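You operate a simulated robot arm through the tools that you are given. There is no shell and no other tool.

Carry out the task below with a simulated two-armed robot. There is one attempt and no reset: what you move stays moved.

## Task
Take the dish cloth from the pantry worktop and lay it out flat on the worktop end.

Only the result counts: the job must be done as asked and must still hold three seconds after the hand-in. Knocking over, shifting, dropping, spilling or breaking anything else fails it. Flat cloth is picked up by pressing the open fingertips on it (5 to 10 N) and closing them slowly along it; thin cloth reads only 2 to 8 mm in the jaws.

## Robot
Two 7-joint arms with two-finger parallel grippers on one trunk, on a base that drives. Base frame: it is fixed to the floor where the robot stands at the start and does not move with it; the origin is under the middle of the robot, x ahead of it, y to its left, z up; the surface under the hand at the start is at about z = 0.91. Units: m, degrees, N and s.
The left shoulder is at the start at [0.074, 0.174, 1.184], the right one opposite. With the tool pointing down near the work surface each hand reaches from about 0.28 to 0.72 m from the robot's upright axis, wherever it stands, measured 20 degrees to its own side. Places, roughly: worktop end [-1.2, 1, 0.9]. Payload 3.6 kg a hand.
Tool frame (each hand has its own): the origin (TCP) lies between the finger pads and is the grasp point; the fingertips stand 0.03 m ahead of it; z points along the fingers, y is the line along which they close. Largest opening 0.11 m; finger width 0.02, thickness 0.01; the body of the gripper, 0.048 by 0.112 m, starts 0.055 m behind the TCP.
Orientation is that of the tool frame in the base frame, as a unit quaternion [w, x, y, z]. With the fingers straight down and closing along the base's y, the tool's x points along the base's -x, its y along +y and its z along -z.

## Interface
- The arms move only by the tool apply_moves. It takes "left_steps", "right_steps" or both (then of equal length, played together; a hand with none holds still); each is one flat list of numbers, 7 for each row, row after row: the turn, a rotation vector about the tool's x, y, z in degrees, then the shift along the tool's x, y, z in m, then the finger opening in m, from 0 to 0.11. In form: [ax, ay, az, x, y, z, hand, ax, ay, az, x, y, z, hand, ...]. A call has 1 to 20 rows; each row is the pose to reach, as a shift and turn from the pose commanded when the call began, along the tool's axes at that moment. Each row takes 0.2 s and may step no farther than 0.05 m and 8.6 degrees from the row before; otherwise, or with a gripper value out of range, the whole call is refused. A pose out of reach is approached as far as the arm can. The call stops where the force on the tool passes 40 N (or 10 N more than at its start, if that is more) or the arm is blocked; 0.2 s more then pass. Each finger travels about 0.153 m/s and halts on what it meets, pressing with about 33 N; the grip force reading is that of the motor and also rises with nothing between the fingers. The clock runs only during rows and for 0.2 s after the last one: add rows that repeat a pose to give the fingers time. It gives the time, the measured TCP pose, the force on the tool (base axes), the opening and the grip force at its end, in the units of the frame above (readings bear some noise), with the torque about the TCP (base axes, N m) and any sound that the robot's microphone picked up.
- Cameras (640 x 400 px; columns grow to the right, rows downward): "scene" is now at [0.1595, 0.0172, 1.3438]; the picture's right is [0.21, -0.98, 0.00], its down [-0.68, -0.15, -0.71] and it looks along [0.70, 0.15, -0.70] (base axes); focal length 252 px, centre (320, 200). "left" rides on the left gripper at [0.073, -0.017, -0.103] in its tool frame; the picture's right is [0.23, 0.97, 0.00], its down [-0.76, 0.18, -0.62] and it looks along [-0.61, 0.14, 0.78] (tool axes); focal length 222 px, centre (320, 200). "right" rides on the right gripper at [0.073, 0.017, -0.103] in its tool frame; the picture's right is [-0.23, 0.97, 0.00], its down [-0.76, -0.18, -0.62] and it looks along [-0.61, -0.14, 0.78] (tool axes); focal length 222 px, centre (320, 200). There is no depth. A picture from a camera that has moved, and an enlarged one, comes with that camera's place and axes in the base frame and with its lens.
- capture(camera): a new picture of that camera. No time passes.
- move_column(by): slides the trunk up (or, below 0, down) by that many m; the arms and the scene camera ride with it, the base frame stays. It gives what a move gives, with no picture.
- drive_base(legs): drives the robot by 1 to 6 legs, each [ahead, left, turn to the left] in m, m and degrees, along the robot's own axes; the way and the turn of a leg run together, so that a leg with both is an arc; at most 1.5 m and 180 degrees a leg. The arms and the cameras ride along, it lands a little off, and it stops where it bumps. It gives what a move gives.
- aim_head(pan, tilt): turns the head with the scene camera to pan (to the left, within 86 degrees either way) and tilt (down, from -29 to 69), counted from straight ahead of the robot. It gives what a move gives.
- close_up(camera, box): a new picture of the part [left, top, right, bottom] of that camera's present view, enlarged. No time passes.
- close_job(): hands the job in; it is judged then, once.

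Places have to be worked out from the pictures, the camera data and where the tool is seen. Open the grippers and draw the arms clear of the work before you hand the job in, unless the task says otherwise.

The tools are called after "Emit:" as a command line: name --argument value ..., lists and objects as JSON in quotes. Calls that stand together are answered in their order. apply_moves: Moves the arms, as the interface text tells. Its arguments: {"type":"object","properties":{"left_steps":{"type":"array","items":{"type":"number"}},"right_steps":{"type":"array","items":{"type":"number"}}},"required":[]} The other tools are called the same way: move_column (by) slides the trunk up or down; drive_base (legs) drives the base; aim_head (pan, tilt) turns the head that bears the scene camera; capture (camera) takes a picture; close_up (camera, box) takes an enlarged picture of a part of a camera's view; close_job () hands the job in.

At the start:

```text
clock: 0.0
left_ee_pos: [0.4544, 0.2934, 1.1228]
left_ee_rot: [-0.001, -0.001, 1.0, 0.0]
left_wrist_force: [-0.1, 0.8, -0.3]
left_ft_torque: [-0.01, 0.02, 0.03]
left_width: 0.1101
left_finger_force: 0.1
right_ee_pos: [0.4723, -0.0761, 1.0592]
right_ee_rot: [0.0, 0.0, 1.0, -0.001]
right_wrist_force: [0.4, 0.6, -0.5]
right_ft_torque: [-0.03, 0.02, -0.03]
right_width: 0.1101
right_finger_force: 0.0
trunk travel left (down, up): [-0.3, 0.463]
robot x, y, heading: [0.0041, 0.0001, 0.0]
head pan, tilt: [12.3, 44.3]
```

scene: 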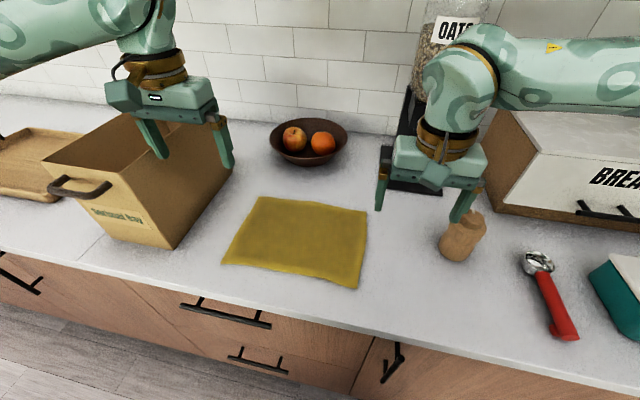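
right: 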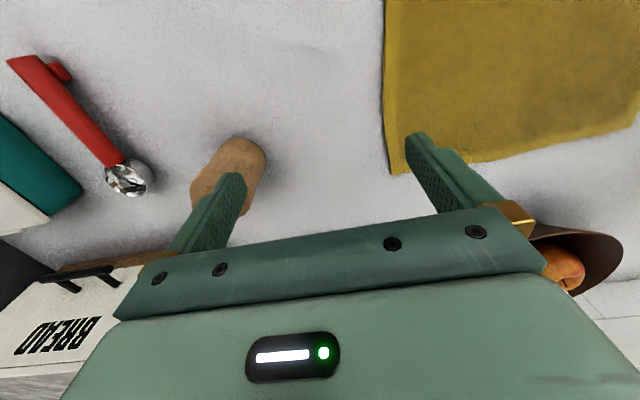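
left: 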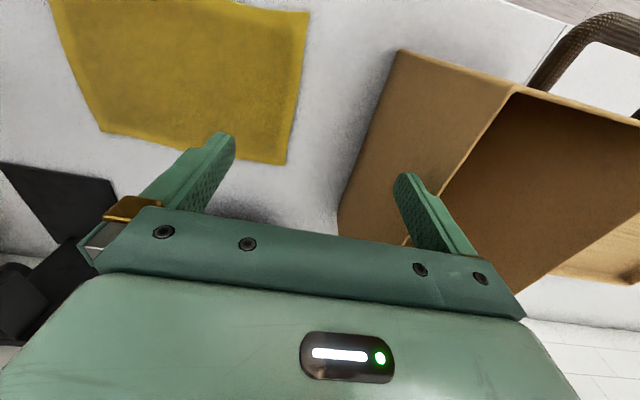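

The cloth lies at about x 0.38–0.58, y −0.01–0.26, with a box to its left (y > 0.36) and a jar to its right. Before I touch anything I'll turn the head left to look towards the worktop end.

Emit:
aim_head --pan 86 --tilt 25

```text
clock: 1.5
left_ee_pos: [0.4537, 0.2934, 1.1237]
left_ee_rot: [0.0, -0.001, 1.0, 0.001]
left_wrist_force: [0.1, -0.5, -0.1]
left_ft_torque: [0.0, 0.01, 0.01]
left_width: 0.1099
left_finger_force: 0.0
right_ee_pos: [0.4718, -0.0768, 1.0597]
right_ee_rot: [0.0, 0.0, 1.0, 0.001]
right_wrist_force: [1.1, 0.4, -0.1]
right_ft_torque: [0.0, 0.0, -0.02]
right_width: 0.1098
right_finger_force: 0.1
trunk travel left (down, up): [-0.3, 0.463]
robot x, y, heading: [-0.0001, -0.003, -0.2]
head pan, tilt: [85.9, 25.0]
```

The head is panned to 86°; I take a picture to see the left side of the room.

Emit:
capture --camera "scene"

```text
taken
camera scene: at [0.0861, 0.0916, 1.3735], right [1.0, -0.07, 0.0], down [-0.03, -0.42, -0.91], along [0.06, 0.9, -0.42], focal length 252 px, centre (320, 200)
```

scene: 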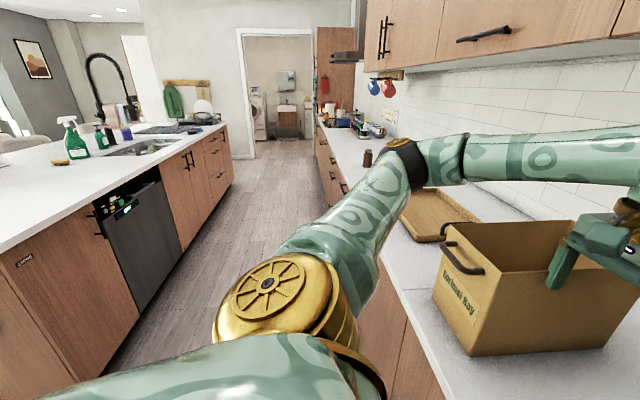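

The island opposite has its front edge at about x = −0.86, and the worktop end is just outside the left of the view. I'll back away from the counter and turn partly left to look at the target before grasping.

Emit:
drive_base --legs '[[-0.28, 0, 0], [0, 0, 60]]'

Emit:
aim_head --pan 75 --tilt 25

Emit:
capture --camera "scene"

```text
clock: 6.2
left_ee_pos: [-0.3289, 0.539, 1.1225]
left_ee_rot: [0.0, -0.518, 0.856, 0.0]
left_wrist_force: [0.7, -0.1, -0.6]
left_ft_torque: [0.0, 0.0, -0.03]
left_width: 0.1099
left_finger_force: 0.1
right_ee_pos: [0.0064, 0.3831, 1.061]
right_ee_rot: [-0.001, -0.518, 0.855, 0.0]
right_wrist_force: [-0.2, 0.2, -0.4]
right_ft_torque: [-0.04, -0.02, 0.0]
right_width: 0.1098
right_finger_force: 0.0
trunk travel left (down, up): [-0.3, 0.463]
robot x, y, heading: [-0.2811, -0.0007, 62.7]
head pan, tilt: [85.9, 25.0]
```

```text
clock: 6.9
left_ee_pos: [-0.3288, 0.5385, 1.1221]
left_ee_rot: [0.0, -0.517, 0.856, -0.001]
left_wrist_force: [-0.9, 0.0, -0.1]
left_ft_torque: [0.03, -0.05, -0.01]
left_width: 0.1102
left_finger_force: 0.2
right_ee_pos: [0.0057, 0.3836, 1.0605]
right_ee_rot: [0.0, -0.518, 0.855, 0.0]
right_wrist_force: [-0.2, 0.1, -0.5]
right_ft_torque: [0.02, -0.03, 0.04]
right_width: 0.1098
right_finger_force: 0.0
trunk travel left (down, up): [-0.3, 0.463]
robot x, y, heading: [-0.2795, -0.0012, 62.5]
head pan, tilt: [75.0, 25.0]
```

```text
taken
camera scene: at [-0.3098, 0.1326, 1.3735], right [0.68, 0.74, 0.0], down [0.31, -0.29, -0.91], along [-0.67, 0.61, -0.42], focal length 252 px, centre (320, 200)
```

scene: 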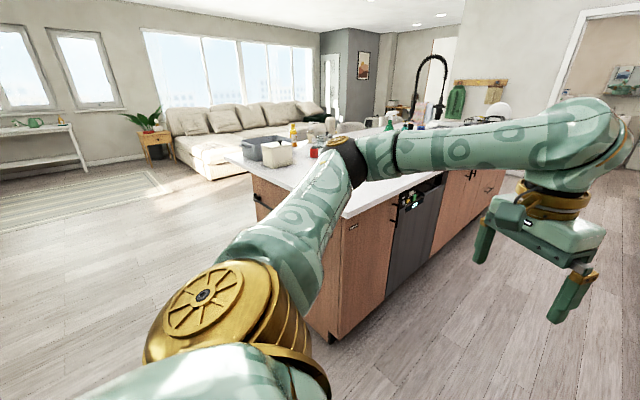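

The left arm blocks the view of the island end, so I'll turn further left until it lies ahead and look straight at it.

Emit:
drive_base --legs '[[0, 0, 75]]'

Emit:
aim_head --pan 0 --tilt 25

Emit:
capture --camera "scene"

```text
clock: 10.5
left_ee_pos: [-0.8125, 0.092, 1.1221]
left_ee_rot: [0.0, 0.932, -0.363, 0.0]
left_wrist_force: [0.2, 0.1, -0.2]
left_ft_torque: [-0.02, 0.01, 0.01]
left_width: 0.1099
left_finger_force: 0.1
right_ee_pos: [-0.5734, 0.3757, 1.0596]
right_ee_rot: [0.0, 0.932, -0.364, 0.001]
right_wrist_force: [-0.5, 0.2, -0.5]
right_ft_torque: [-0.02, 0.01, 0.0]
right_width: 0.11
right_finger_force: 0.0
trunk travel left (down, up): [-0.3, 0.463]
robot x, y, heading: [-0.2767, 0.0026, 137.2]
head pan, tilt: [75.0, 25.0]
```

```text
clock: 12.0
left_ee_pos: [-0.8125, 0.0935, 1.1236]
left_ee_rot: [0.0, 0.932, -0.363, 0.0]
left_wrist_force: [0.5, -0.4, 0.1]
left_ft_torque: [0.05, 0.0, 0.0]
left_width: 0.11
left_finger_force: 0.1
right_ee_pos: [-0.5738, 0.3762, 1.06]
right_ee_rot: [0.001, 0.931, -0.364, 0.001]
right_wrist_force: [-0.5, 0.6, -0.6]
right_ft_torque: [-0.01, 0.04, 0.01]
right_width: 0.11
right_finger_force: 0.1
trunk travel left (down, up): [-0.3, 0.463]
robot x, y, heading: [-0.2822, -0.0046, 137.1]
head pan, tilt: [0.0, 25.0]
```

```text
taken
camera scene: at [-0.4046, 0.1161, 1.3734], right [0.68, 0.74, 0.0], down [0.31, -0.29, -0.91], along [-0.67, 0.61, -0.42], focal length 252 px, centre (320, 200)
```

scene: 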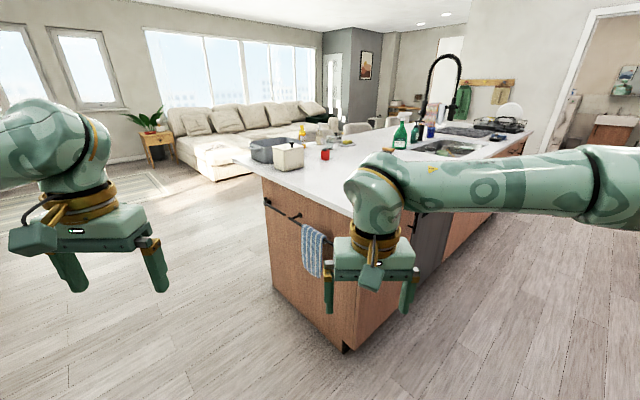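

The island end edge is at about y ≈ 0.8, its front edge near x ≈ −0.87, and the area around [−1.2, 1.0] looks free, with a hanging towel on the end face. I zoom in to check what is near the target.

Emit:
close_up --camera "scene" --box '[220, 100, 460, 250]'

Emit:
close_up --camera "scene" --box '[200, 180, 440, 330]'

```text
2.67 times, centred on (340, 175) of scene
camera zoom: at [-0.4046, 0.1161, 1.3734], right [0.68, 0.74, 0.0], down [0.31, -0.29, -0.91], along [-0.67, 0.61, -0.42], focal length 672 px, centre (267, 267)
```

zoom: 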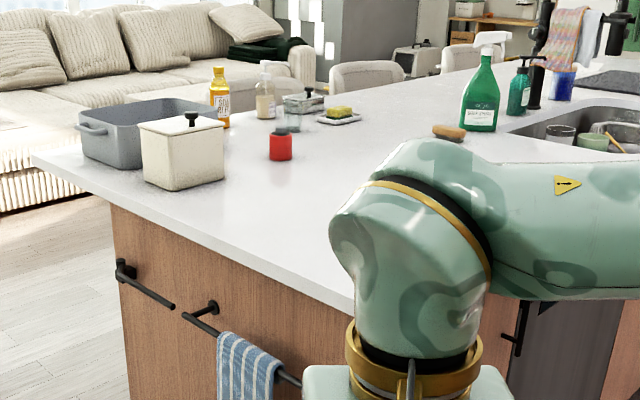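

```text
2.67 times, centred on (320, 255) of scene
camera zoom: at [-0.4046, 0.1161, 1.3734], right [0.68, 0.74, 0.0], down [0.31, -0.29, -0.91], along [-0.67, 0.61, -0.42], focal length 672 px, centre (320, 53)
```

zoom: 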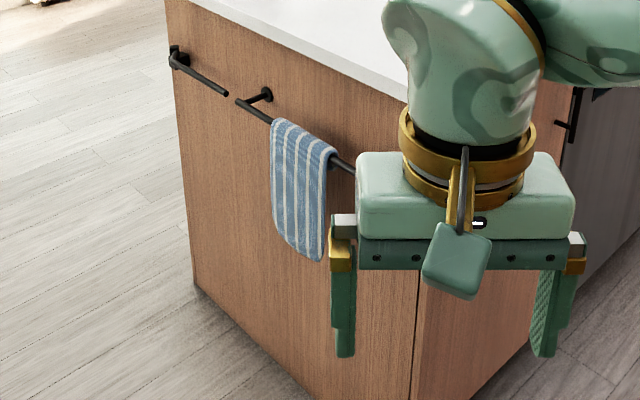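

The target area is clear; a towel hangs on a bar on the end face. I tilt the head fully down to see how far the robot's base reaches ahead.

Emit:
aim_head --pan 0 --tilt 69

Emit:
capture --camera "scene"

```text
clock: 13.1
left_ee_pos: [-0.812, 0.0936, 1.1239]
left_ee_rot: [0.0, 0.931, -0.364, 0.0]
left_wrist_force: [-0.6, -0.1, -0.2]
left_ft_torque: [0.0, 0.03, 0.0]
left_width: 0.1101
left_finger_force: 0.1
right_ee_pos: [-0.5736, 0.3756, 1.06]
right_ee_rot: [0.0, 0.931, -0.364, 0.001]
right_wrist_force: [0.8, 0.1, 0.2]
right_ft_torque: [0.04, 0.03, -0.01]
right_width: 0.11
right_finger_force: 0.1
trunk travel left (down, up): [-0.3, 0.463]
robot x, y, heading: [-0.2775, 0.0011, 137.3]
head pan, tilt: [0.0, 68.8]
```

```text
taken
camera scene: at [-0.378, 0.0916, 1.3141], right [0.68, 0.73, 0.0], down [0.68, -0.63, -0.36], along [-0.27, 0.25, -0.93], focal length 252 px, centre (320, 200)
```

scene: 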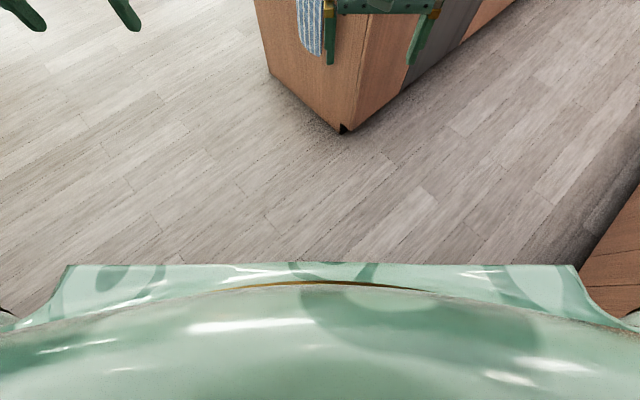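

The base reaches less than about 0.31 m ahead of the axis, so standing about 0.4 m from the island end will clear the towel. Now I return to face the counter, shifted left so that the cloth lies centred in front of me.

Emit:
drive_base --legs '[[0, 0, -137.2], [0, 0.13, 0]]'

Emit:
aim_head --pan 0 --tilt 35

Emit:
capture --camera "scene"

```text
clock: 20.0
left_ee_pos: [0.169, 0.4319, 1.1225]
left_ee_rot: [0.0, -0.009, 1.0, -0.001]
left_wrist_force: [0.0, -0.2, 0.1]
left_ft_torque: [-0.02, 0.0, -0.02]
left_width: 0.1098
left_finger_force: 0.1
right_ee_pos: [0.1921, 0.0619, 1.0601]
right_ee_rot: [-0.001, -0.01, 1.0, 0.0]
right_wrist_force: [0.3, 0.0, 0.5]
right_ft_torque: [-0.01, 0.02, -0.01]
right_width: 0.11
right_finger_force: 0.0
trunk travel left (down, up): [-0.3, 0.463]
robot x, y, heading: [-0.2805, 0.1299, 0.9]
head pan, tilt: [0.0, 68.8]
```

```text
clock: 21.0
left_ee_pos: [0.1686, 0.4299, 1.1224]
left_ee_rot: [0.0, -0.009, 1.0, 0.0]
left_wrist_force: [0.3, -0.3, -0.5]
left_ft_torque: [-0.02, -0.01, -0.03]
left_width: 0.1101
left_finger_force: 0.1
right_ee_pos: [0.1926, 0.0602, 1.0598]
right_ee_rot: [0.0, -0.009, 1.0, 0.0]
right_wrist_force: [-0.5, 0.1, -0.7]
right_ft_torque: [0.02, -0.01, -0.03]
right_width: 0.1098
right_finger_force: 0.0
trunk travel left (down, up): [-0.3, 0.463]
robot x, y, heading: [-0.281, 0.1262, 0.9]
head pan, tilt: [0.0, 35.0]
```

```text
taken
camera scene: at [-0.1131, 0.1317, 1.3576], right [0.02, -1.0, 0.0], down [-0.57, -0.01, -0.82], along [0.82, 0.01, -0.57], focal length 252 px, centre (320, 200)
```

scene: 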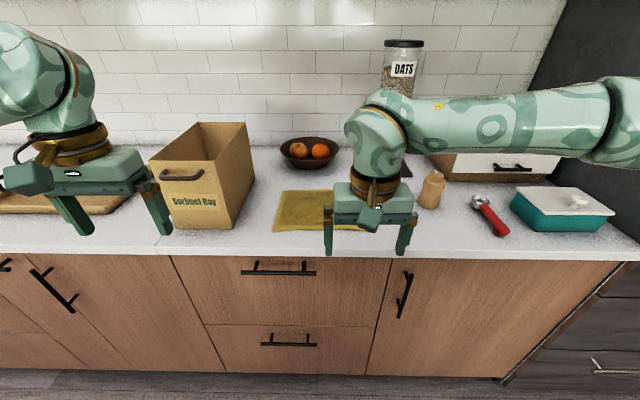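

The counter is ahead and clear of my arms. I bring both hands to a spacing of about 0.195 m, over where the near cloth corners will be after driving in, and narrow the fingers to 45 mm.

Emit:
apply_moves --left_steps '[0, 0, 0, 0.0083, -0.0343, 0.01, 0.1, 0, 0, 0, 0.0167, -0.0687, 0.02, 0.09, 0, 0, 0, 0.025, -0.103, 0.03, 0.08, 0, 0, 0, 0.0333, -0.1373, 0.04, 0.07, 0, 0, 0, 0.0417, -0.1717, 0.05, 0.06, 0, 0, 0, 0.05, -0.206, 0.06, 0.045]' --right_steps '[0, 0, 0, 0.012, -0.005, 0, 0.1, 0, 0, 0, 0.024, -0.01, 0, 0.09, 0, 0, 0, 0.036, -0.015, 0, 0.08, 0, 0, 0, 0.048, -0.02, 0, 0.07, 0, 0, 0, 0.06, -0.025, 0, 0.06, 0, 0, 0, 0.072, -0.03, 0, 0.045]'

Emit:
capture --camera "scene"

```text
clock: 22.4
left_ee_pos: [0.124, 0.2231, 1.0648]
left_ee_rot: [0.0, -0.009, 1.0, 0.0]
left_wrist_force: [-0.3, -0.6, 0.4]
left_ft_torque: [0.02, 0.02, -0.01]
left_width: 0.045
left_finger_force: 0.1
right_ee_pos: [0.1219, 0.0283, 1.0591]
right_ee_rot: [0.0, -0.008, 1.0, 0.001]
right_wrist_force: [0.2, 0.7, 0.8]
right_ft_torque: [0.04, 0.0, -0.02]
right_width: 0.045
right_finger_force: 0.1
trunk travel left (down, up): [-0.3, 0.463]
robot x, y, heading: [-0.2786, 0.1264, 0.9]
head pan, tilt: [0.0, 35.0]
```

```text
taken
camera scene: at [-0.1132, 0.1298, 1.3577], right [0.02, -1.0, 0.0], down [-0.57, -0.01, -0.82], along [0.82, 0.01, -0.57], focal length 252 px, centre (320, 200)
```

scene: 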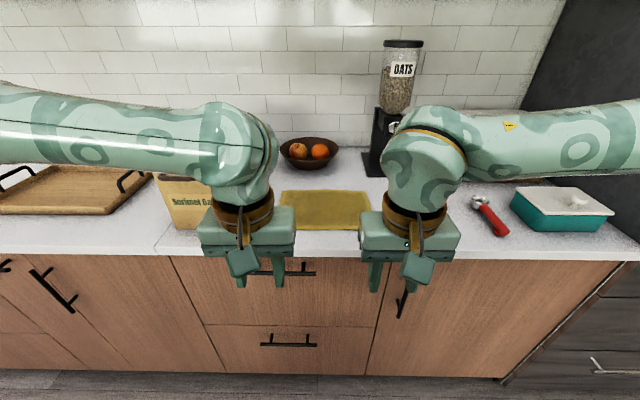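

The box top is at about z 1.12, so a hand held close in would bring the left forearm over it. I'll stand further back (robot x ≈ −0.2) and reach forward about 0.6 m so that the elbow stays in front of the box; I drive 0.08 m ahead and extend both hands by 0.19 m.

Emit:
drive_base --legs '[[0.08, 0, -0.9]]'

Emit:
apply_moves --left_steps '[0, 0, 0, -0.035, 0, 0, 0.045, 0, 0, 0, -0.07, 0, 0, 0.045, 0, 0, 0, -0.105, 0, 0, 0.045, 0, 0, 0, -0.14, 0, 0, 0.045, 0, 0, 0, -0.17, 0, 0, 0.045]' --right_steps '[0, 0, 0, -0.035, 0, 0, 0.045, 0, 0, 0, -0.07, 0, 0, 0.045, 0, 0, 0, -0.105, 0, 0, 0.045, 0, 0, 0, -0.14, 0, 0, 0.045, 0, 0, 0, -0.17, 0, 0, 0.045]'

Emit:
capture --camera "scene"

Emit:
capture --camera "left"

Emit:
capture --camera "right"

```text
clock: 23.5
left_ee_pos: [0.2123, 0.2174, 1.0637]
left_ee_rot: [-0.001, 0.0, 1.0, 0.0]
left_wrist_force: [0.1, 0.0, 0.1]
left_ft_torque: [-0.01, 0.03, 0.03]
left_width: 0.045
left_finger_force: 0.0
right_ee_pos: [0.2038, 0.0218, 1.0599]
right_ee_rot: [0.0, 0.001, 1.0, 0.0]
right_wrist_force: [1.0, 0.3, -0.6]
right_ft_torque: [0.03, 0.02, 0.01]
right_width: 0.0451
right_finger_force: 0.1
trunk travel left (down, up): [-0.3, 0.463]
robot x, y, heading: [-0.1973, 0.1255, -0.2]
head pan, tilt: [0.0, 35.0]
```

```text
clock: 24.7
left_ee_pos: [0.3818, 0.2168, 1.0654]
left_ee_rot: [0.0, 0.0, 1.0, 0.0]
left_wrist_force: [0.3, 0.2, 0.0]
left_ft_torque: [0.02, 0.04, -0.02]
left_width: 0.045
left_finger_force: 0.1
right_ee_pos: [0.3715, 0.0205, 1.0581]
right_ee_rot: [-0.001, 0.002, 1.0, 0.0]
right_wrist_force: [0.1, -0.9, -0.5]
right_ft_torque: [-0.06, 0.0, -0.01]
right_width: 0.0449
right_finger_force: 0.2
trunk travel left (down, up): [-0.3, 0.463]
robot x, y, heading: [-0.2002, 0.1306, 0.2]
head pan, tilt: [0.0, 35.0]
```

```text
taken
camera scene: at [-0.0283, 0.1286, 1.3575], right [0.0, -1.0, 0.0], down [-0.57, 0.0, -0.82], along [0.82, 0.0, -0.57], focal length 252 px, centre (320, 200)
```

scene: 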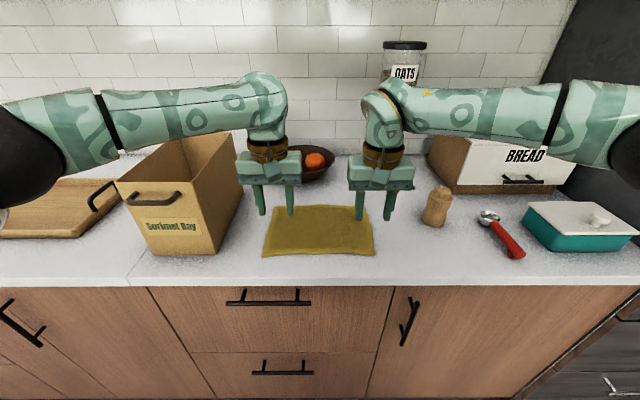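

```text
taken
camera left: at [0.3088, 0.2007, 1.1676], right [-0.23, 0.97, 0.0], down [0.76, 0.18, 0.62], along [0.61, 0.14, -0.78], focal length 222 px, centre (320, 200)
```

left: 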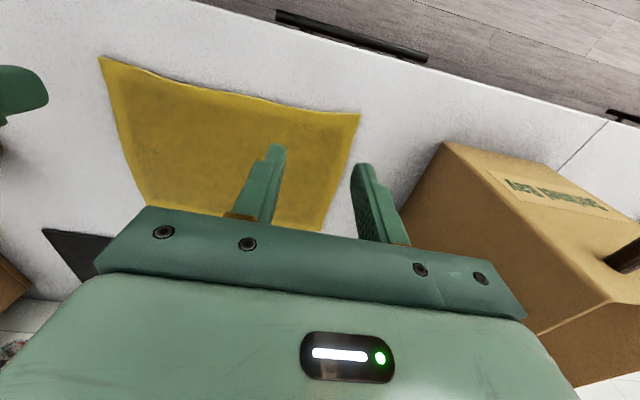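

```text
taken
camera right: at [0.2995, 0.0373, 1.1598], right [0.23, 0.97, 0.0], down [0.76, -0.18, 0.62], along [0.61, -0.14, -0.78], focal length 222 px, centre (320, 200)
```

right: 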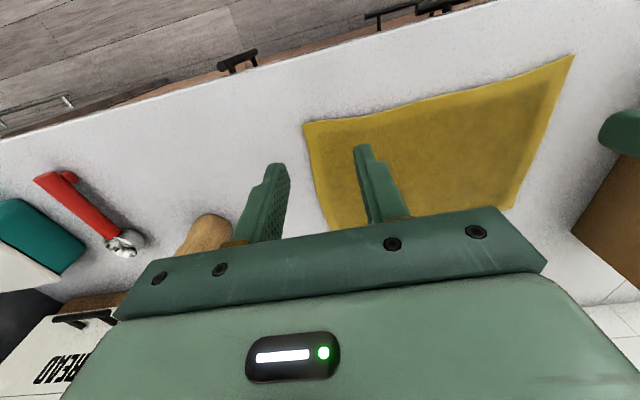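

From the wrist views the near edge of the cloth runs from about [0.382, 0.00] to [0.377, 0.262]. I raise the trunk 0.15 m so that the elbows stay well above the box when the hands go down.

Emit:
move_column --by 0.15

Emit:
aim_head --pan 0 --tilt 45

Emit:
capture --camera "scene"

```text
clock: 26.4
left_ee_pos: [0.3806, 0.2175, 1.2134]
left_ee_rot: [0.001, 0.001, 1.0, 0.0]
left_wrist_force: [0.7, 0.4, -0.4]
left_ft_torque: [0.01, -0.02, 0.02]
left_width: 0.0452
left_finger_force: 0.1
right_ee_pos: [0.3744, 0.0201, 1.2091]
right_ee_rot: [-0.001, 0.0, 1.0, 0.0]
right_wrist_force: [0.4, -0.3, -0.1]
right_ft_torque: [0.0, 0.02, -0.01]
right_width: 0.0449
right_finger_force: 0.1
trunk travel left (down, up): [-0.45, 0.313]
robot x, y, heading: [-0.1975, 0.1298, -0.3]
head pan, tilt: [0.0, 35.0]
```

```text
clock: 27.2
left_ee_pos: [0.3799, 0.2172, 1.2143]
left_ee_rot: [0.0, 0.001, 1.0, 0.0]
left_wrist_force: [-0.1, -0.1, 0.7]
left_ft_torque: [0.02, 0.02, 0.02]
left_width: 0.045
left_finger_force: 0.1
right_ee_pos: [0.3728, 0.0209, 1.2107]
right_ee_rot: [0.0, 0.001, 1.0, 0.001]
right_wrist_force: [0.3, 0.0, 0.6]
right_ft_torque: [0.0, 0.0, 0.03]
right_width: 0.0449
right_finger_force: 0.0
trunk travel left (down, up): [-0.45, 0.313]
robot x, y, heading: [-0.1963, 0.1293, -0.0]
head pan, tilt: [0.0, 45.0]
```

```text
taken
camera scene: at [-0.0827, 0.1288, 1.4947], right [0.0, -1.0, 0.0], down [-0.71, 0.0, -0.71], along [0.71, 0.0, -0.71], focal length 252 px, centre (320, 200)
```

scene: 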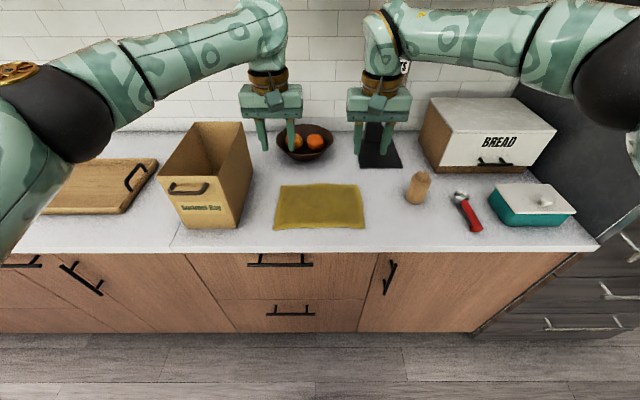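

The elbows are now high. I lower both hands to about z = 1.0 over the near corners, with fingers set to 35 mm, and check clearance.

Emit:
apply_moves --left_steps '[0, 0, 0, -0.003, 0.002, 0.036, 0.04, 0, 0, 0, -0.006, 0.004, 0.072, 0.035, 0, 0, 0, -0.009, 0.006, 0.108, 0.035, 0, 0, 0, -0.012, 0.008, 0.144, 0.035, 0, 0, 0, -0.015, 0.01, 0.18, 0.035, 0, 0, 0, -0.017, 0.01, 0.214, 0.035]' --right_steps '[0, 0, 0, -0.005, 0.0025, 0.035, 0.04, 0, 0, 0, -0.009, 0.005, 0.07, 0.035, 0, 0, 0, -0.0135, 0.0075, 0.105, 0.035, 0, 0, 0, -0.018, 0.01, 0.14, 0.035, 0, 0, 0, -0.0225, 0.0125, 0.175, 0.035, 0, 0, 0, -0.027, 0.0145, 0.21, 0.035]'

Emit:
capture --camera "scene"

Emit:
capture --camera "left"

Emit:
capture --camera "right"

```text
clock: 28.6
left_ee_pos: [0.3972, 0.2248, 1.0004]
left_ee_rot: [0.0, 0.001, 1.0, 0.0]
left_wrist_force: [-0.5, 0.8, 0.0]
left_ft_torque: [-0.02, 0.01, -0.02]
left_width: 0.0348
left_finger_force: 0.1
right_ee_pos: [0.3989, 0.0335, 1.0146]
right_ee_rot: [0.001, 0.002, 1.0, 0.0]
right_wrist_force: [0.9, 0.0, 0.2]
right_ft_torque: [0.02, 0.05, -0.01]
right_width: 0.0351
right_finger_force: 0.0
right hand out of reach, approached as far as the arm can: row 6
trunk travel left (down, up): [-0.45, 0.313]
robot x, y, heading: [-0.196, 0.1303, -0.1]
head pan, tilt: [0.0, 45.0]
```

```text
taken
camera scene: at [-0.0824, 0.1283, 1.4947], right [0.0, -1.0, 0.0], down [-0.71, 0.0, -0.71], along [0.71, 0.0, -0.71], focal length 252 px, centre (320, 200)
```

scene: 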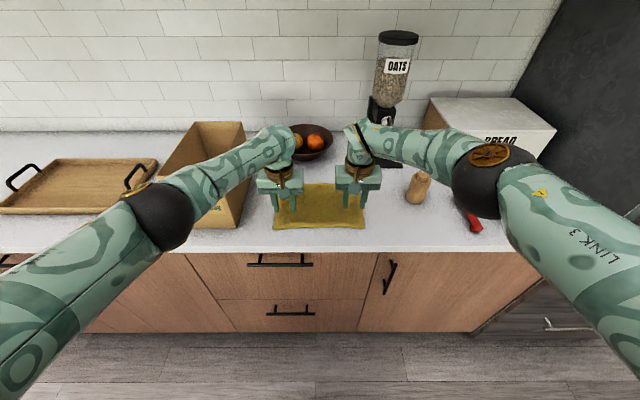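

```text
taken
camera left: at [0.3247, 0.2084, 1.1044], right [-0.23, 0.97, 0.0], down [0.76, 0.18, 0.62], along [0.61, 0.14, -0.78], focal length 222 px, centre (320, 200)
```

left: 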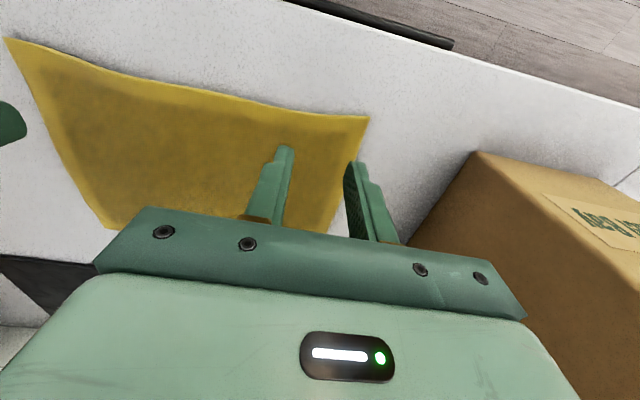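

```text
taken
camera right: at [0.3264, 0.0508, 1.1154], right [0.23, 0.97, 0.0], down [0.76, -0.18, 0.63], along [0.61, -0.14, -0.78], focal length 222 px, centre (320, 200)
```

right: 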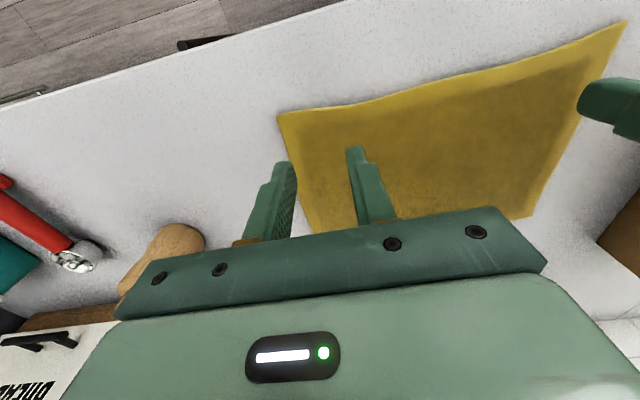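

The right arm is at its limit with the trunk this high, but the elbows are well in front of the box. I lift the hands a little, lower the trunk by 0.12 m so that both hands hover just above the cloth, and check the poses.

Emit:
apply_moves --left_steps '[0, 0, 0, 0, 0, -0.045, 0.035, 0, 0, 0, 0, 0, -0.09, 0.035]' --right_steps '[0, 0, 0, 0, 0, -0.045, 0.035, 0, 0, 0, 0, 0, -0.09, 0.035]'

Emit:
move_column --by -0.12

Emit:
capture --camera "scene"

Emit:
capture --camera "left"

Emit:
capture --camera "right"

```text
clock: 29.2
left_ee_pos: [0.3985, 0.2264, 1.0932]
left_ee_rot: [0.001, 0.0, 1.0, 0.001]
left_wrist_force: [0.3, 1.1, 0.1]
left_ft_torque: [0.02, -0.02, 0.01]
left_width: 0.035
left_finger_force: 0.1
right_ee_pos: [0.3966, 0.0352, 1.1057]
right_ee_rot: [0.0, 0.001, 1.0, 0.0]
right_wrist_force: [0.0, 0.3, -1.2]
right_ft_torque: [-0.01, -0.03, 0.01]
right_width: 0.0349
right_finger_force: 0.1
trunk travel left (down, up): [-0.45, 0.313]
robot x, y, heading: [-0.1984, 0.1284, 0.0]
head pan, tilt: [0.0, 45.0]
```

```text
clock: 30.7
left_ee_pos: [0.3968, 0.227, 0.9707]
left_ee_rot: [0.001, 0.0, 1.0, 0.0]
left_wrist_force: [-0.8, 0.2, 0.0]
left_ft_torque: [0.0, 0.04, -0.02]
left_width: 0.0347
left_finger_force: 0.0
right_ee_pos: [0.397, 0.0354, 0.9835]
right_ee_rot: [-0.001, 0.002, 1.0, 0.001]
right_wrist_force: [-0.6, -0.2, 0.6]
right_ft_torque: [-0.01, -0.01, 0.02]
right_width: 0.035
right_finger_force: 0.1
trunk travel left (down, up): [-0.33, 0.433]
robot x, y, heading: [-0.1969, 0.1265, -0.4]
head pan, tilt: [0.0, 45.0]
```

```text
taken
camera scene: at [-0.0484, 0.1288, 1.3736], right [0.0, -1.0, 0.0], down [-0.71, 0.0, -0.71], along [0.71, 0.0, -0.71], focal length 252 px, centre (320, 200)
```

scene: 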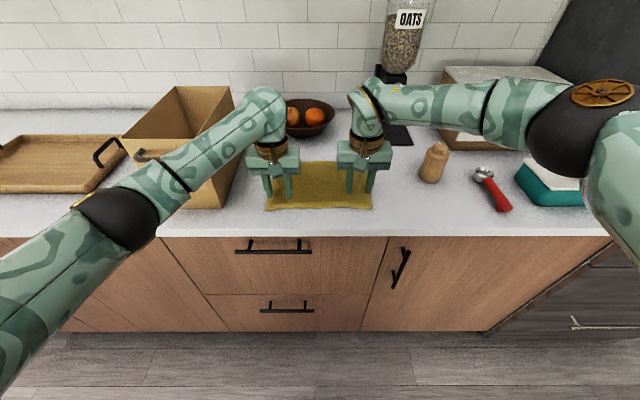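

```text
taken
camera left: at [0.3242, 0.2104, 1.0742], right [-0.23, 0.97, 0.0], down [0.76, 0.18, 0.62], along [0.61, 0.14, -0.78], focal length 222 px, centre (320, 200)
```

left: 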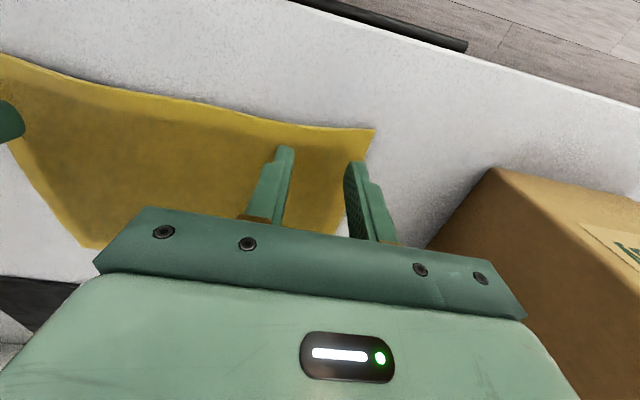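

```text
taken
camera right: at [0.3257, 0.052, 1.0854], right [0.23, 0.97, 0.0], down [0.76, -0.18, 0.62], along [0.61, -0.14, -0.78], focal length 222 px, centre (320, 200)
```

right: 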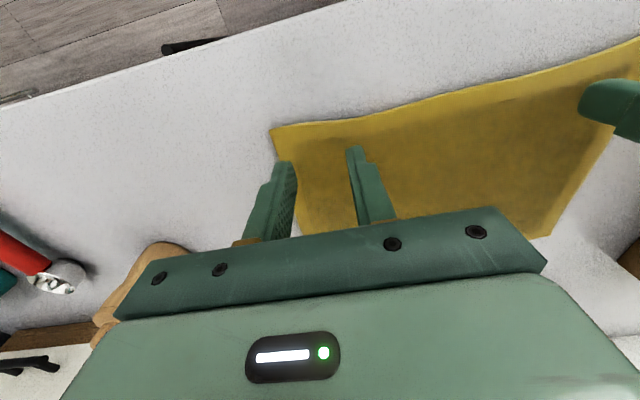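

Both hands are over the near corners (inset about 20 mm from the front edge and 35 mm from the sides). I lower them until the fingertips are just above the cloth.

Emit:
apply_moves --left_steps '[0, 0, 0, 0, 0, 0.009, 0.035, 0, 0, 0, 0, 0, 0.018, 0.035, 0, 0, 0, 0, 0, 0.0265, 0.035]' --right_steps '[0, 0, 0, 0, 0, 0.013, 0.035, 0, 0, 0, 0, 0, 0.026, 0.035, 0, 0, 0, 0, 0, 0.0395, 0.035]'

```text
clock: 31.5
left_ee_pos: [0.3965, 0.2272, 0.9457]
left_ee_rot: [0.001, 0.001, 1.0, 0.0]
left_wrist_force: [-0.3, 0.6, 0.7]
left_ft_torque: [-0.01, -0.01, 0.01]
left_width: 0.0349
left_finger_force: 0.1
right_ee_pos: [0.3981, 0.0341, 0.9452]
right_ee_rot: [0.001, 0.001, 1.0, 0.0]
right_wrist_force: [1.5, -0.2, 4.4]
right_ft_torque: [0.0, -0.04, 0.01]
right_width: 0.0349
right_finger_force: 0.0
trunk travel left (down, up): [-0.33, 0.433]
robot x, y, heading: [-0.1987, 0.1274, -0.0]
head pan, tilt: [0.0, 45.0]
```

The right hand already presses at about 4 N at z = 0.945 while the left is just touching. I step the left down 2 mm and the right 1 mm.

Emit:
apply_moves --left_steps '[0, 0, 0, 0, 0, 0.001, 0.035, 0, 0, 0, 0, 0, 0.002, 0.035]' --right_steps '[0, 0, 0, 0, 0, 0.0005, 0.035, 0, 0, 0, 0, 0, 0.001, 0.035]'

```text
clock: 32.1
left_ee_pos: [0.3952, 0.2268, 0.9437]
left_ee_rot: [0.002, 0.0, 1.0, 0.0]
left_wrist_force: [3.0, 0.3, 8.0]
left_ft_torque: [0.11, -0.06, -0.01]
left_width: 0.0349
left_finger_force: 0.1
right_ee_pos: [0.3982, 0.0351, 0.9426]
right_ee_rot: [0.001, 0.002, 1.0, -0.001]
right_wrist_force: [2.6, 0.1, 11.1]
right_ft_torque: [-0.08, -0.07, 0.04]
right_width: 0.0349
right_finger_force: 0.0
trunk travel left (down, up): [-0.33, 0.433]
robot x, y, heading: [-0.1986, 0.1288, -0.3]
head pan, tilt: [0.0, 45.0]
```

Both hands press at roughly 8–11 N. I close slowly over about 3 s, shifting each hand inward so that the inner finger stays put and the outer one gathers the corner, easing the right hand by 0.5 mm.

Emit:
apply_moves --left_steps '[0, 0, 0, 0, -0.00125, 0, 0.0325, 0, 0, 0, 0, -0.0025, 0, 0.03, 0, 0, 0, 0, -0.00375, 0, 0.0275, 0, 0, 0, 0, -0.005, 0, 0.025, 0, 0, 0, 0, -0.00625, 0, 0.0225, 0, 0, 0, 0, -0.0075, 0, 0.02, 0, 0, 0, 0, -0.00875, 0, 0.0175, 0, 0, 0, 0, -0.01, 0, 0.015, 0, 0, 0, 0, -0.01125, 0, 0.0125, 0, 0, 0, 0, -0.0125, 0, 0.01, 0, 0, 0, 0, -0.01375, 0, 0.0075, 0, 0, 0, 0, -0.015, 0, 0.005, 0, 0, 0, 0, -0.0155, 0, 0.0025, 0, 0, 0, 0, -0.0155, 0, 0, 0, 0, 0, 0, -0.0155, 0, 0, 0, 0, 0, 0, -0.0155, 0, 0]' --right_steps '[0, 0, 0, 0, 0.00125, -0.0005, 0.0325, 0, 0, 0, 0, 0.0025, -0.0005, 0.03, 0, 0, 0, 0, 0.00375, -0.0005, 0.0275, 0, 0, 0, 0, 0.005, -0.0005, 0.025, 0, 0, 0, 0, 0.00625, -0.0005, 0.0225, 0, 0, 0, 0, 0.0075, -0.0005, 0.02, 0, 0, 0, 0, 0.00875, -0.0005, 0.0175, 0, 0, 0, 0, 0.01, -0.0005, 0.015, 0, 0, 0, 0, 0.01125, -0.0005, 0.0125, 0, 0, 0, 0, 0.0125, -0.0005, 0.01, 0, 0, 0, 0, 0.01375, -0.0005, 0.0075, 0, 0, 0, 0, 0.015, -0.0005, 0.005, 0, 0, 0, 0, 0.0155, -0.0005, 0.0025, 0, 0, 0, 0, 0.0155, -0.0005, 0, 0, 0, 0, 0, 0.0155, -0.0005, 0, 0, 0, 0, 0, 0.0155, -0.0005, 0]'

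Emit:
capture --camera "left"

Emit:
capture --camera "right"

```text
clock: 35.5
left_ee_pos: [0.3949, 0.2104, 0.9424]
left_ee_rot: [0.001, 0.002, 1.0, 0.0]
left_wrist_force: [1.5, 2.2, 13.0]
left_ft_torque: [0.04, -0.08, 0.01]
left_width: 0.0036
left_finger_force: 32.7
right_ee_pos: [0.3972, 0.0504, 0.9427]
right_ee_rot: [0.001, 0.002, 1.0, 0.0]
right_wrist_force: [0.1, -2.6, 10.7]
right_ft_torque: [-0.09, 0.01, 0.01]
right_width: 0.0034
right_finger_force: 33.4
trunk travel left (down, up): [-0.33, 0.433]
robot x, y, heading: [-0.196, 0.126, -0.1]
head pan, tilt: [0.0, 45.0]
```

```text
taken
camera left: at [0.3223, 0.1939, 1.0462], right [-0.23, 0.97, 0.0], down [0.76, 0.18, 0.62], along [0.61, 0.14, -0.78], focal length 222 px, centre (320, 200)
```

left: 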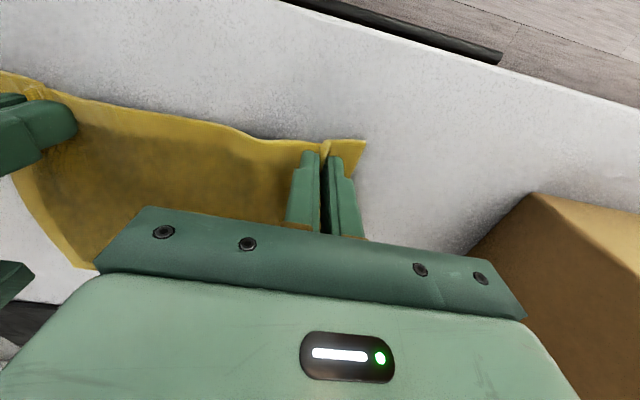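

```text
taken
camera right: at [0.3252, 0.067, 1.0454], right [0.23, 0.97, 0.0], down [0.76, -0.18, 0.62], along [0.61, -0.14, -0.78], focal length 222 px, centre (320, 200)
```

right: 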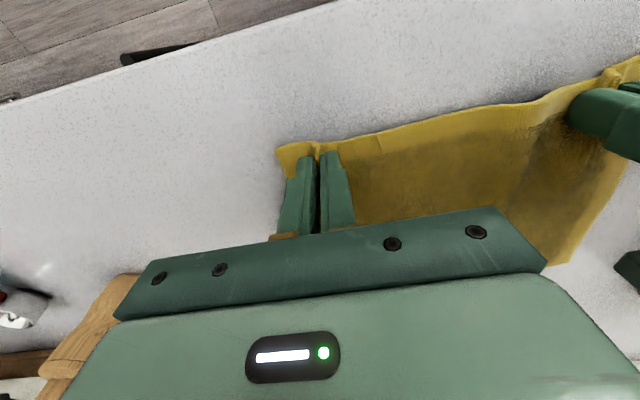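

Both hands hold cloth (3.5 mm in the jaws, good pinched folds seen). I lift straight up slowly by 0.12 m and check that the cloth follows.

Emit:
apply_moves --left_steps '[0, 0, 0, 0, 0, -0.01, 0, 0, 0, 0, 0, 0, -0.025, 0, 0, 0, 0, 0, 0, -0.045, 0, 0, 0, 0, 0, 0, -0.07, 0, 0, 0, 0, 0, 0, -0.095, 0, 0, 0, 0, 0, 0, -0.12, 0]' --right_steps '[0, 0, 0, 0, 0, -0.01, 0, 0, 0, 0, 0, 0, -0.025, 0, 0, 0, 0, 0, 0, -0.045, 0, 0, 0, 0, 0, 0, -0.07, 0, 0, 0, 0, 0, 0, -0.095, 0, 0, 0, 0, 0, 0, -0.12, 0]'

Emit:
capture --camera "scene"

Emit:
capture --camera "left"

```text
clock: 36.9
left_ee_pos: [0.3932, 0.211, 1.0652]
left_ee_rot: [0.0, 0.001, 1.0, 0.0]
left_wrist_force: [-0.8, 0.2, 0.2]
left_ft_torque: [0.01, 0.02, 0.04]
left_width: 0.0037
left_finger_force: 33.5
right_ee_pos: [0.3981, 0.0527, 1.0626]
right_ee_rot: [0.0, 0.001, 1.0, 0.0]
right_wrist_force: [-0.6, 0.2, -0.1]
right_ft_torque: [0.01, 0.0, 0.03]
right_width: 0.0038
right_finger_force: 32.6
trunk travel left (down, up): [-0.33, 0.433]
robot x, y, heading: [-0.1945, 0.1309, -0.3]
head pan, tilt: [0.0, 45.0]
```

```text
taken
camera scene: at [-0.0488, 0.1285, 1.3736], right [0.0, -1.0, 0.0], down [-0.71, 0.0, -0.71], along [0.71, 0.0, -0.71], focal length 252 px, centre (320, 200)
```

scene: 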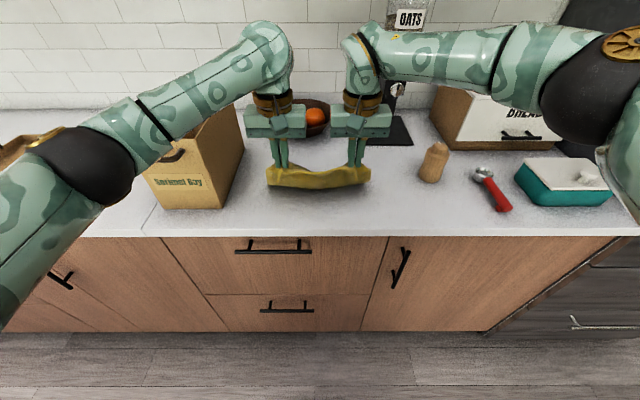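

```text
taken
camera left: at [0.321, 0.1936, 1.1674], right [-0.23, 0.97, 0.0], down [0.76, 0.18, 0.62], along [0.61, 0.14, -0.78], focal length 222 px, centre (320, 200)
```

left: 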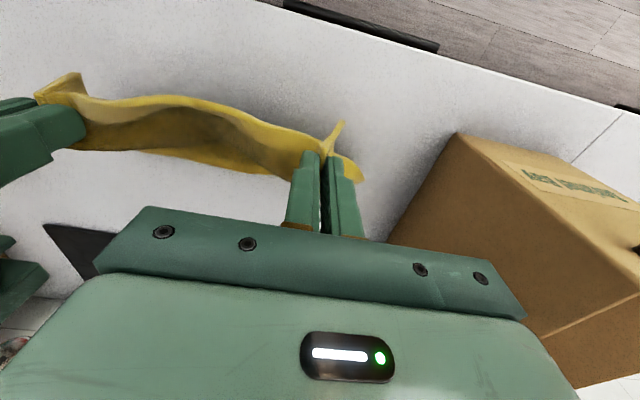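

The cloth is held at both corners and hanging. I lift another 0.17 m so that its lower edge clears the worktop.

Emit:
apply_moves --left_steps '[0, 0, 0, 0, 0, -0.025, 0, 0, 0, 0, 0, 0, -0.055, 0, 0, 0, 0, 0, 0, -0.085, 0, 0, 0, 0, 0, 0, -0.115, 0, 0, 0, 0, 0, 0, -0.145, 0, 0, 0, 0, 0, 0, -0.17, 0]' --right_steps '[0, 0, 0, 0, 0, -0.025, 0, 0, 0, 0, 0, 0, -0.055, 0, 0, 0, 0, 0, 0, -0.085, 0, 0, 0, 0, 0, 0, -0.115, 0, 0, 0, 0, 0, 0, -0.145, 0, 0, 0, 0, 0, 0, -0.17, 0]'

Emit:
capture --camera "scene"

Emit:
capture --camera "left"

Emit:
capture --camera "right"

```text
clock: 38.3
left_ee_pos: [0.3951, 0.2108, 1.2329]
left_ee_rot: [0.001, 0.0, 1.0, 0.0]
left_wrist_force: [-1.2, -1.9, -1.1]
left_ft_torque: [-0.06, -0.01, 0.01]
left_width: 0.0037
left_finger_force: 33.0
right_ee_pos: [0.3718, 0.0452, 1.1804]
right_ee_rot: [0.0, 0.001, 1.0, 0.0]
right_wrist_force: [0.8, 2.0, 0.0]
right_ft_torque: [0.1, -0.02, -0.02]
right_width: 0.0036
right_finger_force: 33.0
right hand out of reach, approached as far as the arm can: row 3, 4, 5, 6
trunk travel left (down, up): [-0.33, 0.433]
robot x, y, heading: [-0.1979, 0.1296, -0.2]
head pan, tilt: [0.0, 45.0]
```

```text
taken
camera scene: at [-0.0491, 0.1281, 1.3736], right [0.0, -1.0, 0.0], down [-0.71, 0.0, -0.71], along [0.71, 0.0, -0.71], focal length 252 px, centre (320, 200)
```

scene: 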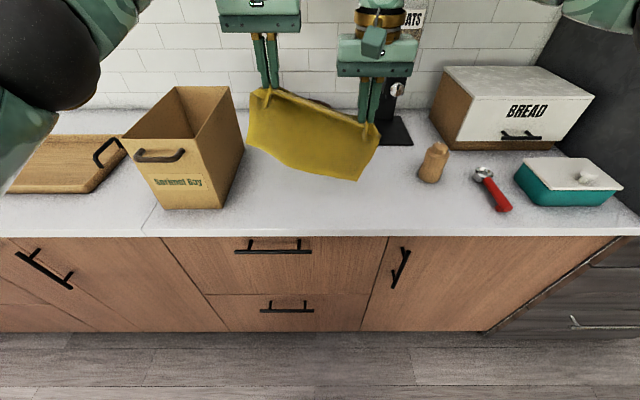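

```text
taken
camera left: at [0.3225, 0.1945, 1.3367], right [-0.22, 0.97, 0.0], down [0.76, 0.18, 0.62], along [0.61, 0.14, -0.78], focal length 222 px, centre (320, 200)
```

left: 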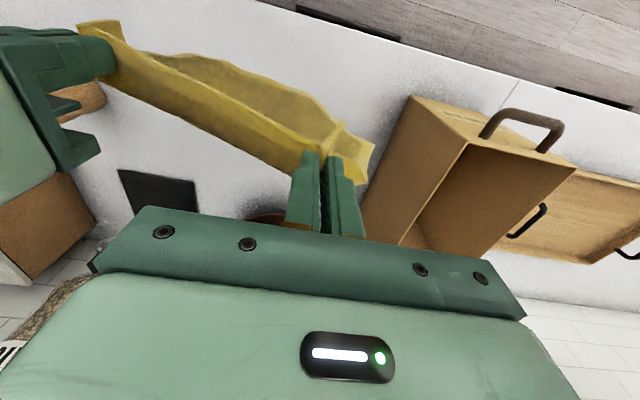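

```text
taken
camera right: at [0.2999, 0.062, 1.2835], right [0.23, 0.97, 0.0], down [0.76, -0.18, 0.62], along [0.61, -0.14, -0.78], focal length 222 px, centre (320, 200)
```

right: 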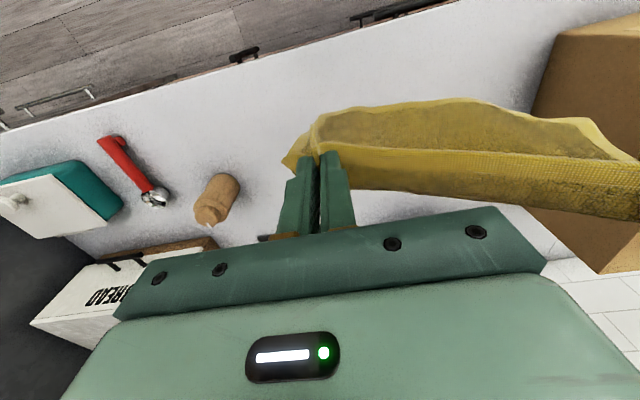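

The right arm hit its reach limit at z = 1.18 while the left went to 1.233, so the cloth is skewed. I bring the left hand down level with the right.

Emit:
apply_moves --left_steps '[0, 0, 0, 0.008, 0, 0.02, 0, 0, 0, 0, 0.016, 0, 0.04, 0, 0, 0, 0, 0.023, 0, 0.053, 0]'

Emit:
apply_moves --right_steps '[0, 0, 0, 0, 0, 0, 0]'

```text
clock: 39.1
left_ee_pos: [0.3744, 0.2103, 1.179]
left_ee_rot: [0.001, 0.001, 1.0, 0.0]
left_wrist_force: [-0.1, -0.2, 0.3]
left_ft_torque: [0.02, 0.02, 0.02]
left_width: 0.0037
left_finger_force: 32.6
right_ee_pos: [0.3739, 0.0459, 1.18]
right_ee_rot: [0.0, 0.002, 1.0, 0.0]
right_wrist_force: [-0.2, 0.3, 0.4]
right_ft_torque: [-0.01, -0.01, 0.02]
right_width: 0.0034
right_finger_force: 33.2
trunk travel left (down, up): [-0.33, 0.433]
robot x, y, heading: [-0.1942, 0.1267, -0.1]
head pan, tilt: [0.0, 45.0]
```

```text
clock: 39.5
left_ee_pos: [0.3745, 0.2098, 1.1788]
left_ee_rot: [0.001, 0.001, 1.0, 0.0]
left_wrist_force: [-0.6, 0.1, -0.5]
left_ft_torque: [-0.01, -0.01, -0.03]
left_width: 0.0037
left_finger_force: 32.8
right_ee_pos: [0.3739, 0.0462, 1.1808]
right_ee_rot: [-0.001, 0.001, 1.0, 0.001]
right_wrist_force: [0.2, -0.2, 0.9]
right_ft_torque: [-0.01, -0.01, 0.0]
right_width: 0.0033
right_finger_force: 33.3
trunk travel left (down, up): [-0.33, 0.433]
robot x, y, heading: [-0.194, 0.1291, -0.2]
head pan, tilt: [0.0, 45.0]
```

Hands are level at z ≈ 1.18 and unstrained. I raise the trunk 0.08 m and back the robot away from the counter by 0.3 m, then check the cloth.

Emit:
move_column --by 0.08

Emit:
drive_base --legs '[[-0.3, 0, 0]]'

Emit:
capture --camera "scene"

```text
clock: 40.6
left_ee_pos: [0.3741, 0.2115, 1.2572]
left_ee_rot: [-0.001, 0.0, 1.0, 0.0]
left_wrist_force: [0.0, -0.3, 0.1]
left_ft_torque: [-0.01, 0.01, 0.05]
left_width: 0.0037
left_finger_force: 32.6
right_ee_pos: [0.3562, 0.045, 1.2864]
right_ee_rot: [0.023, 0.002, 1.0, 0.001]
right_wrist_force: [0.1, 0.3, 0.0]
right_ft_torque: [-0.01, 0.0, 0.04]
right_width: 0.0035
right_finger_force: 33.0
trunk travel left (down, up): [-0.41, 0.353]
robot x, y, heading: [-0.1967, 0.1304, -0.2]
head pan, tilt: [0.0, 45.0]
```

```text
clock: 42.7
left_ee_pos: [0.0705, 0.2123, 1.2593]
left_ee_rot: [0.0, 0.001, 1.0, 0.0]
left_wrist_force: [-0.9, -0.3, -0.3]
left_ft_torque: [0.04, -0.04, 0.04]
left_width: 0.0037
left_finger_force: 32.8
right_ee_pos: [0.0531, 0.0454, 1.2879]
right_ee_rot: [0.024, 0.002, 1.0, 0.0]
right_wrist_force: [0.0, 0.0, -0.3]
right_ft_torque: [0.04, -0.03, 0.0]
right_width: 0.0038
right_finger_force: 33.0
trunk travel left (down, up): [-0.41, 0.353]
robot x, y, heading: [-0.4987, 0.1331, -0.2]
head pan, tilt: [0.0, 45.0]
```

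```text
taken
camera scene: at [-0.3759, 0.1297, 1.4544], right [0.0, -1.0, 0.0], down [-0.71, 0.0, -0.71], along [0.71, 0.0, -0.71], focal length 252 px, centre (320, 200)
```

scene: 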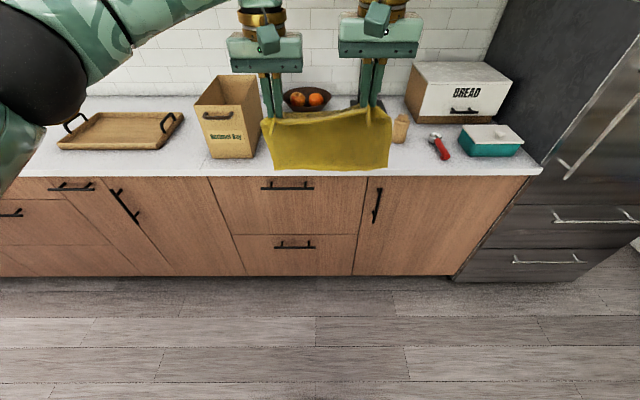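

The cloth hangs well between the hands, well clear of everything. The right hand drifted up near its limit, so I draw both hands about 0.06 m closer to the body and level them.

Emit:
apply_moves --left_steps '[0, 0, 0, 0.017, 0, 0, 0, 0, 0, 0, 0.034, 0, 0, 0, 0, 0, 0, 0.051, 0, 0, 0, 0, 0, 0, 0.068, 0, 0, 0]' --right_steps '[0, 0.7, 0, 0.0125, 0, 0.007, 0, 0, 1.4, 0, 0.025, 0, 0.014, 0, 0, 2.1, 0, 0.0375, 0, 0.021, 0, 0, 2.7, 0, 0.05, 0, 0.0285, 0]'

```text
clock: 43.7
left_ee_pos: [0.0012, 0.2133, 1.2593]
left_ee_rot: [0.0, 0.001, 1.0, 0.0]
left_wrist_force: [-0.5, 0.0, 0.2]
left_ft_torque: [0.02, -0.01, 0.01]
left_width: 0.0037
left_finger_force: 33.2
right_ee_pos: [0.003, 0.046, 1.2542]
right_ee_rot: [0.001, 0.003, 1.0, 0.001]
right_wrist_force: [0.0, -0.4, -1.3]
right_ft_torque: [-0.05, 0.0, 0.04]
right_width: 0.0037
right_finger_force: 32.8
trunk travel left (down, up): [-0.41, 0.353]
robot x, y, heading: [-0.4955, 0.1294, -0.2]
head pan, tilt: [0.0, 45.0]
```

Both hands are level at rel. x ≈ 0.5 m. I turn 90° left in the aisle first and look to the left along the way before strafing.

Emit:
drive_base --legs '[[0, 0, 90]]'

Emit:
aim_head --pan 60 --tilt 35

Emit:
capture --camera "scene"

```text
clock: 48.0
left_ee_pos: [-0.5938, 0.6304, 1.2566]
left_ee_rot: [0.0, 0.715, -0.699, -0.001]
left_wrist_force: [-0.1, 0.1, -0.6]
left_ft_torque: [-0.01, 0.02, -0.04]
left_width: 0.0035
left_finger_force: 32.8
right_ee_pos: [-0.428, 0.6352, 1.2556]
right_ee_rot: [0.0, 0.715, -0.699, 0.0]
right_wrist_force: [-1.7, 0.0, -0.8]
right_ft_torque: [-0.01, 0.03, -0.06]
right_width: 0.0035
right_finger_force: 33.3
trunk travel left (down, up): [-0.41, 0.353]
robot x, y, heading: [-0.4992, 0.1312, 91.4]
head pan, tilt: [0.0, 45.0]
```

```text
clock: 49.3
left_ee_pos: [-0.5942, 0.6293, 1.2593]
left_ee_rot: [0.0, 0.716, -0.698, 0.0]
left_wrist_force: [1.5, -0.2, -0.5]
left_ft_torque: [0.04, -0.02, -0.05]
left_width: 0.0034
left_finger_force: 33.3
right_ee_pos: [-0.4281, 0.6359, 1.2552]
right_ee_rot: [0.001, 0.714, -0.7, -0.001]
right_wrist_force: [0.4, 0.4, 0.3]
right_ft_torque: [0.0, -0.03, -0.11]
right_width: 0.0035
right_finger_force: 32.9
trunk travel left (down, up): [-0.41, 0.353]
robot x, y, heading: [-0.4978, 0.1282, 91.4]
head pan, tilt: [60.0, 35.0]
```

```text
taken
camera scene: at [-0.5768, 0.2145, 1.4692], right [0.48, 0.88, 0.0], down [0.5, -0.28, -0.82], along [-0.72, 0.39, -0.57], focal length 252 px, centre (320, 200)
```

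scene: 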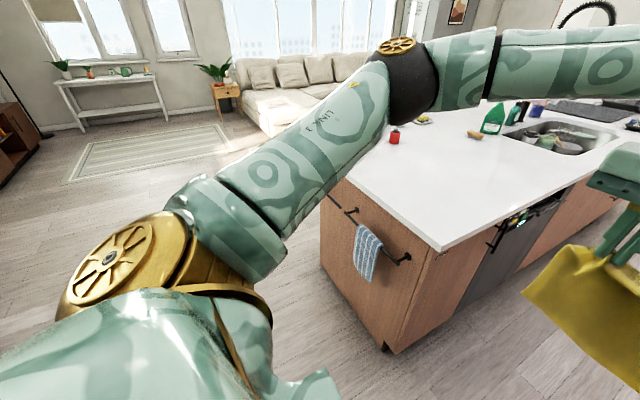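

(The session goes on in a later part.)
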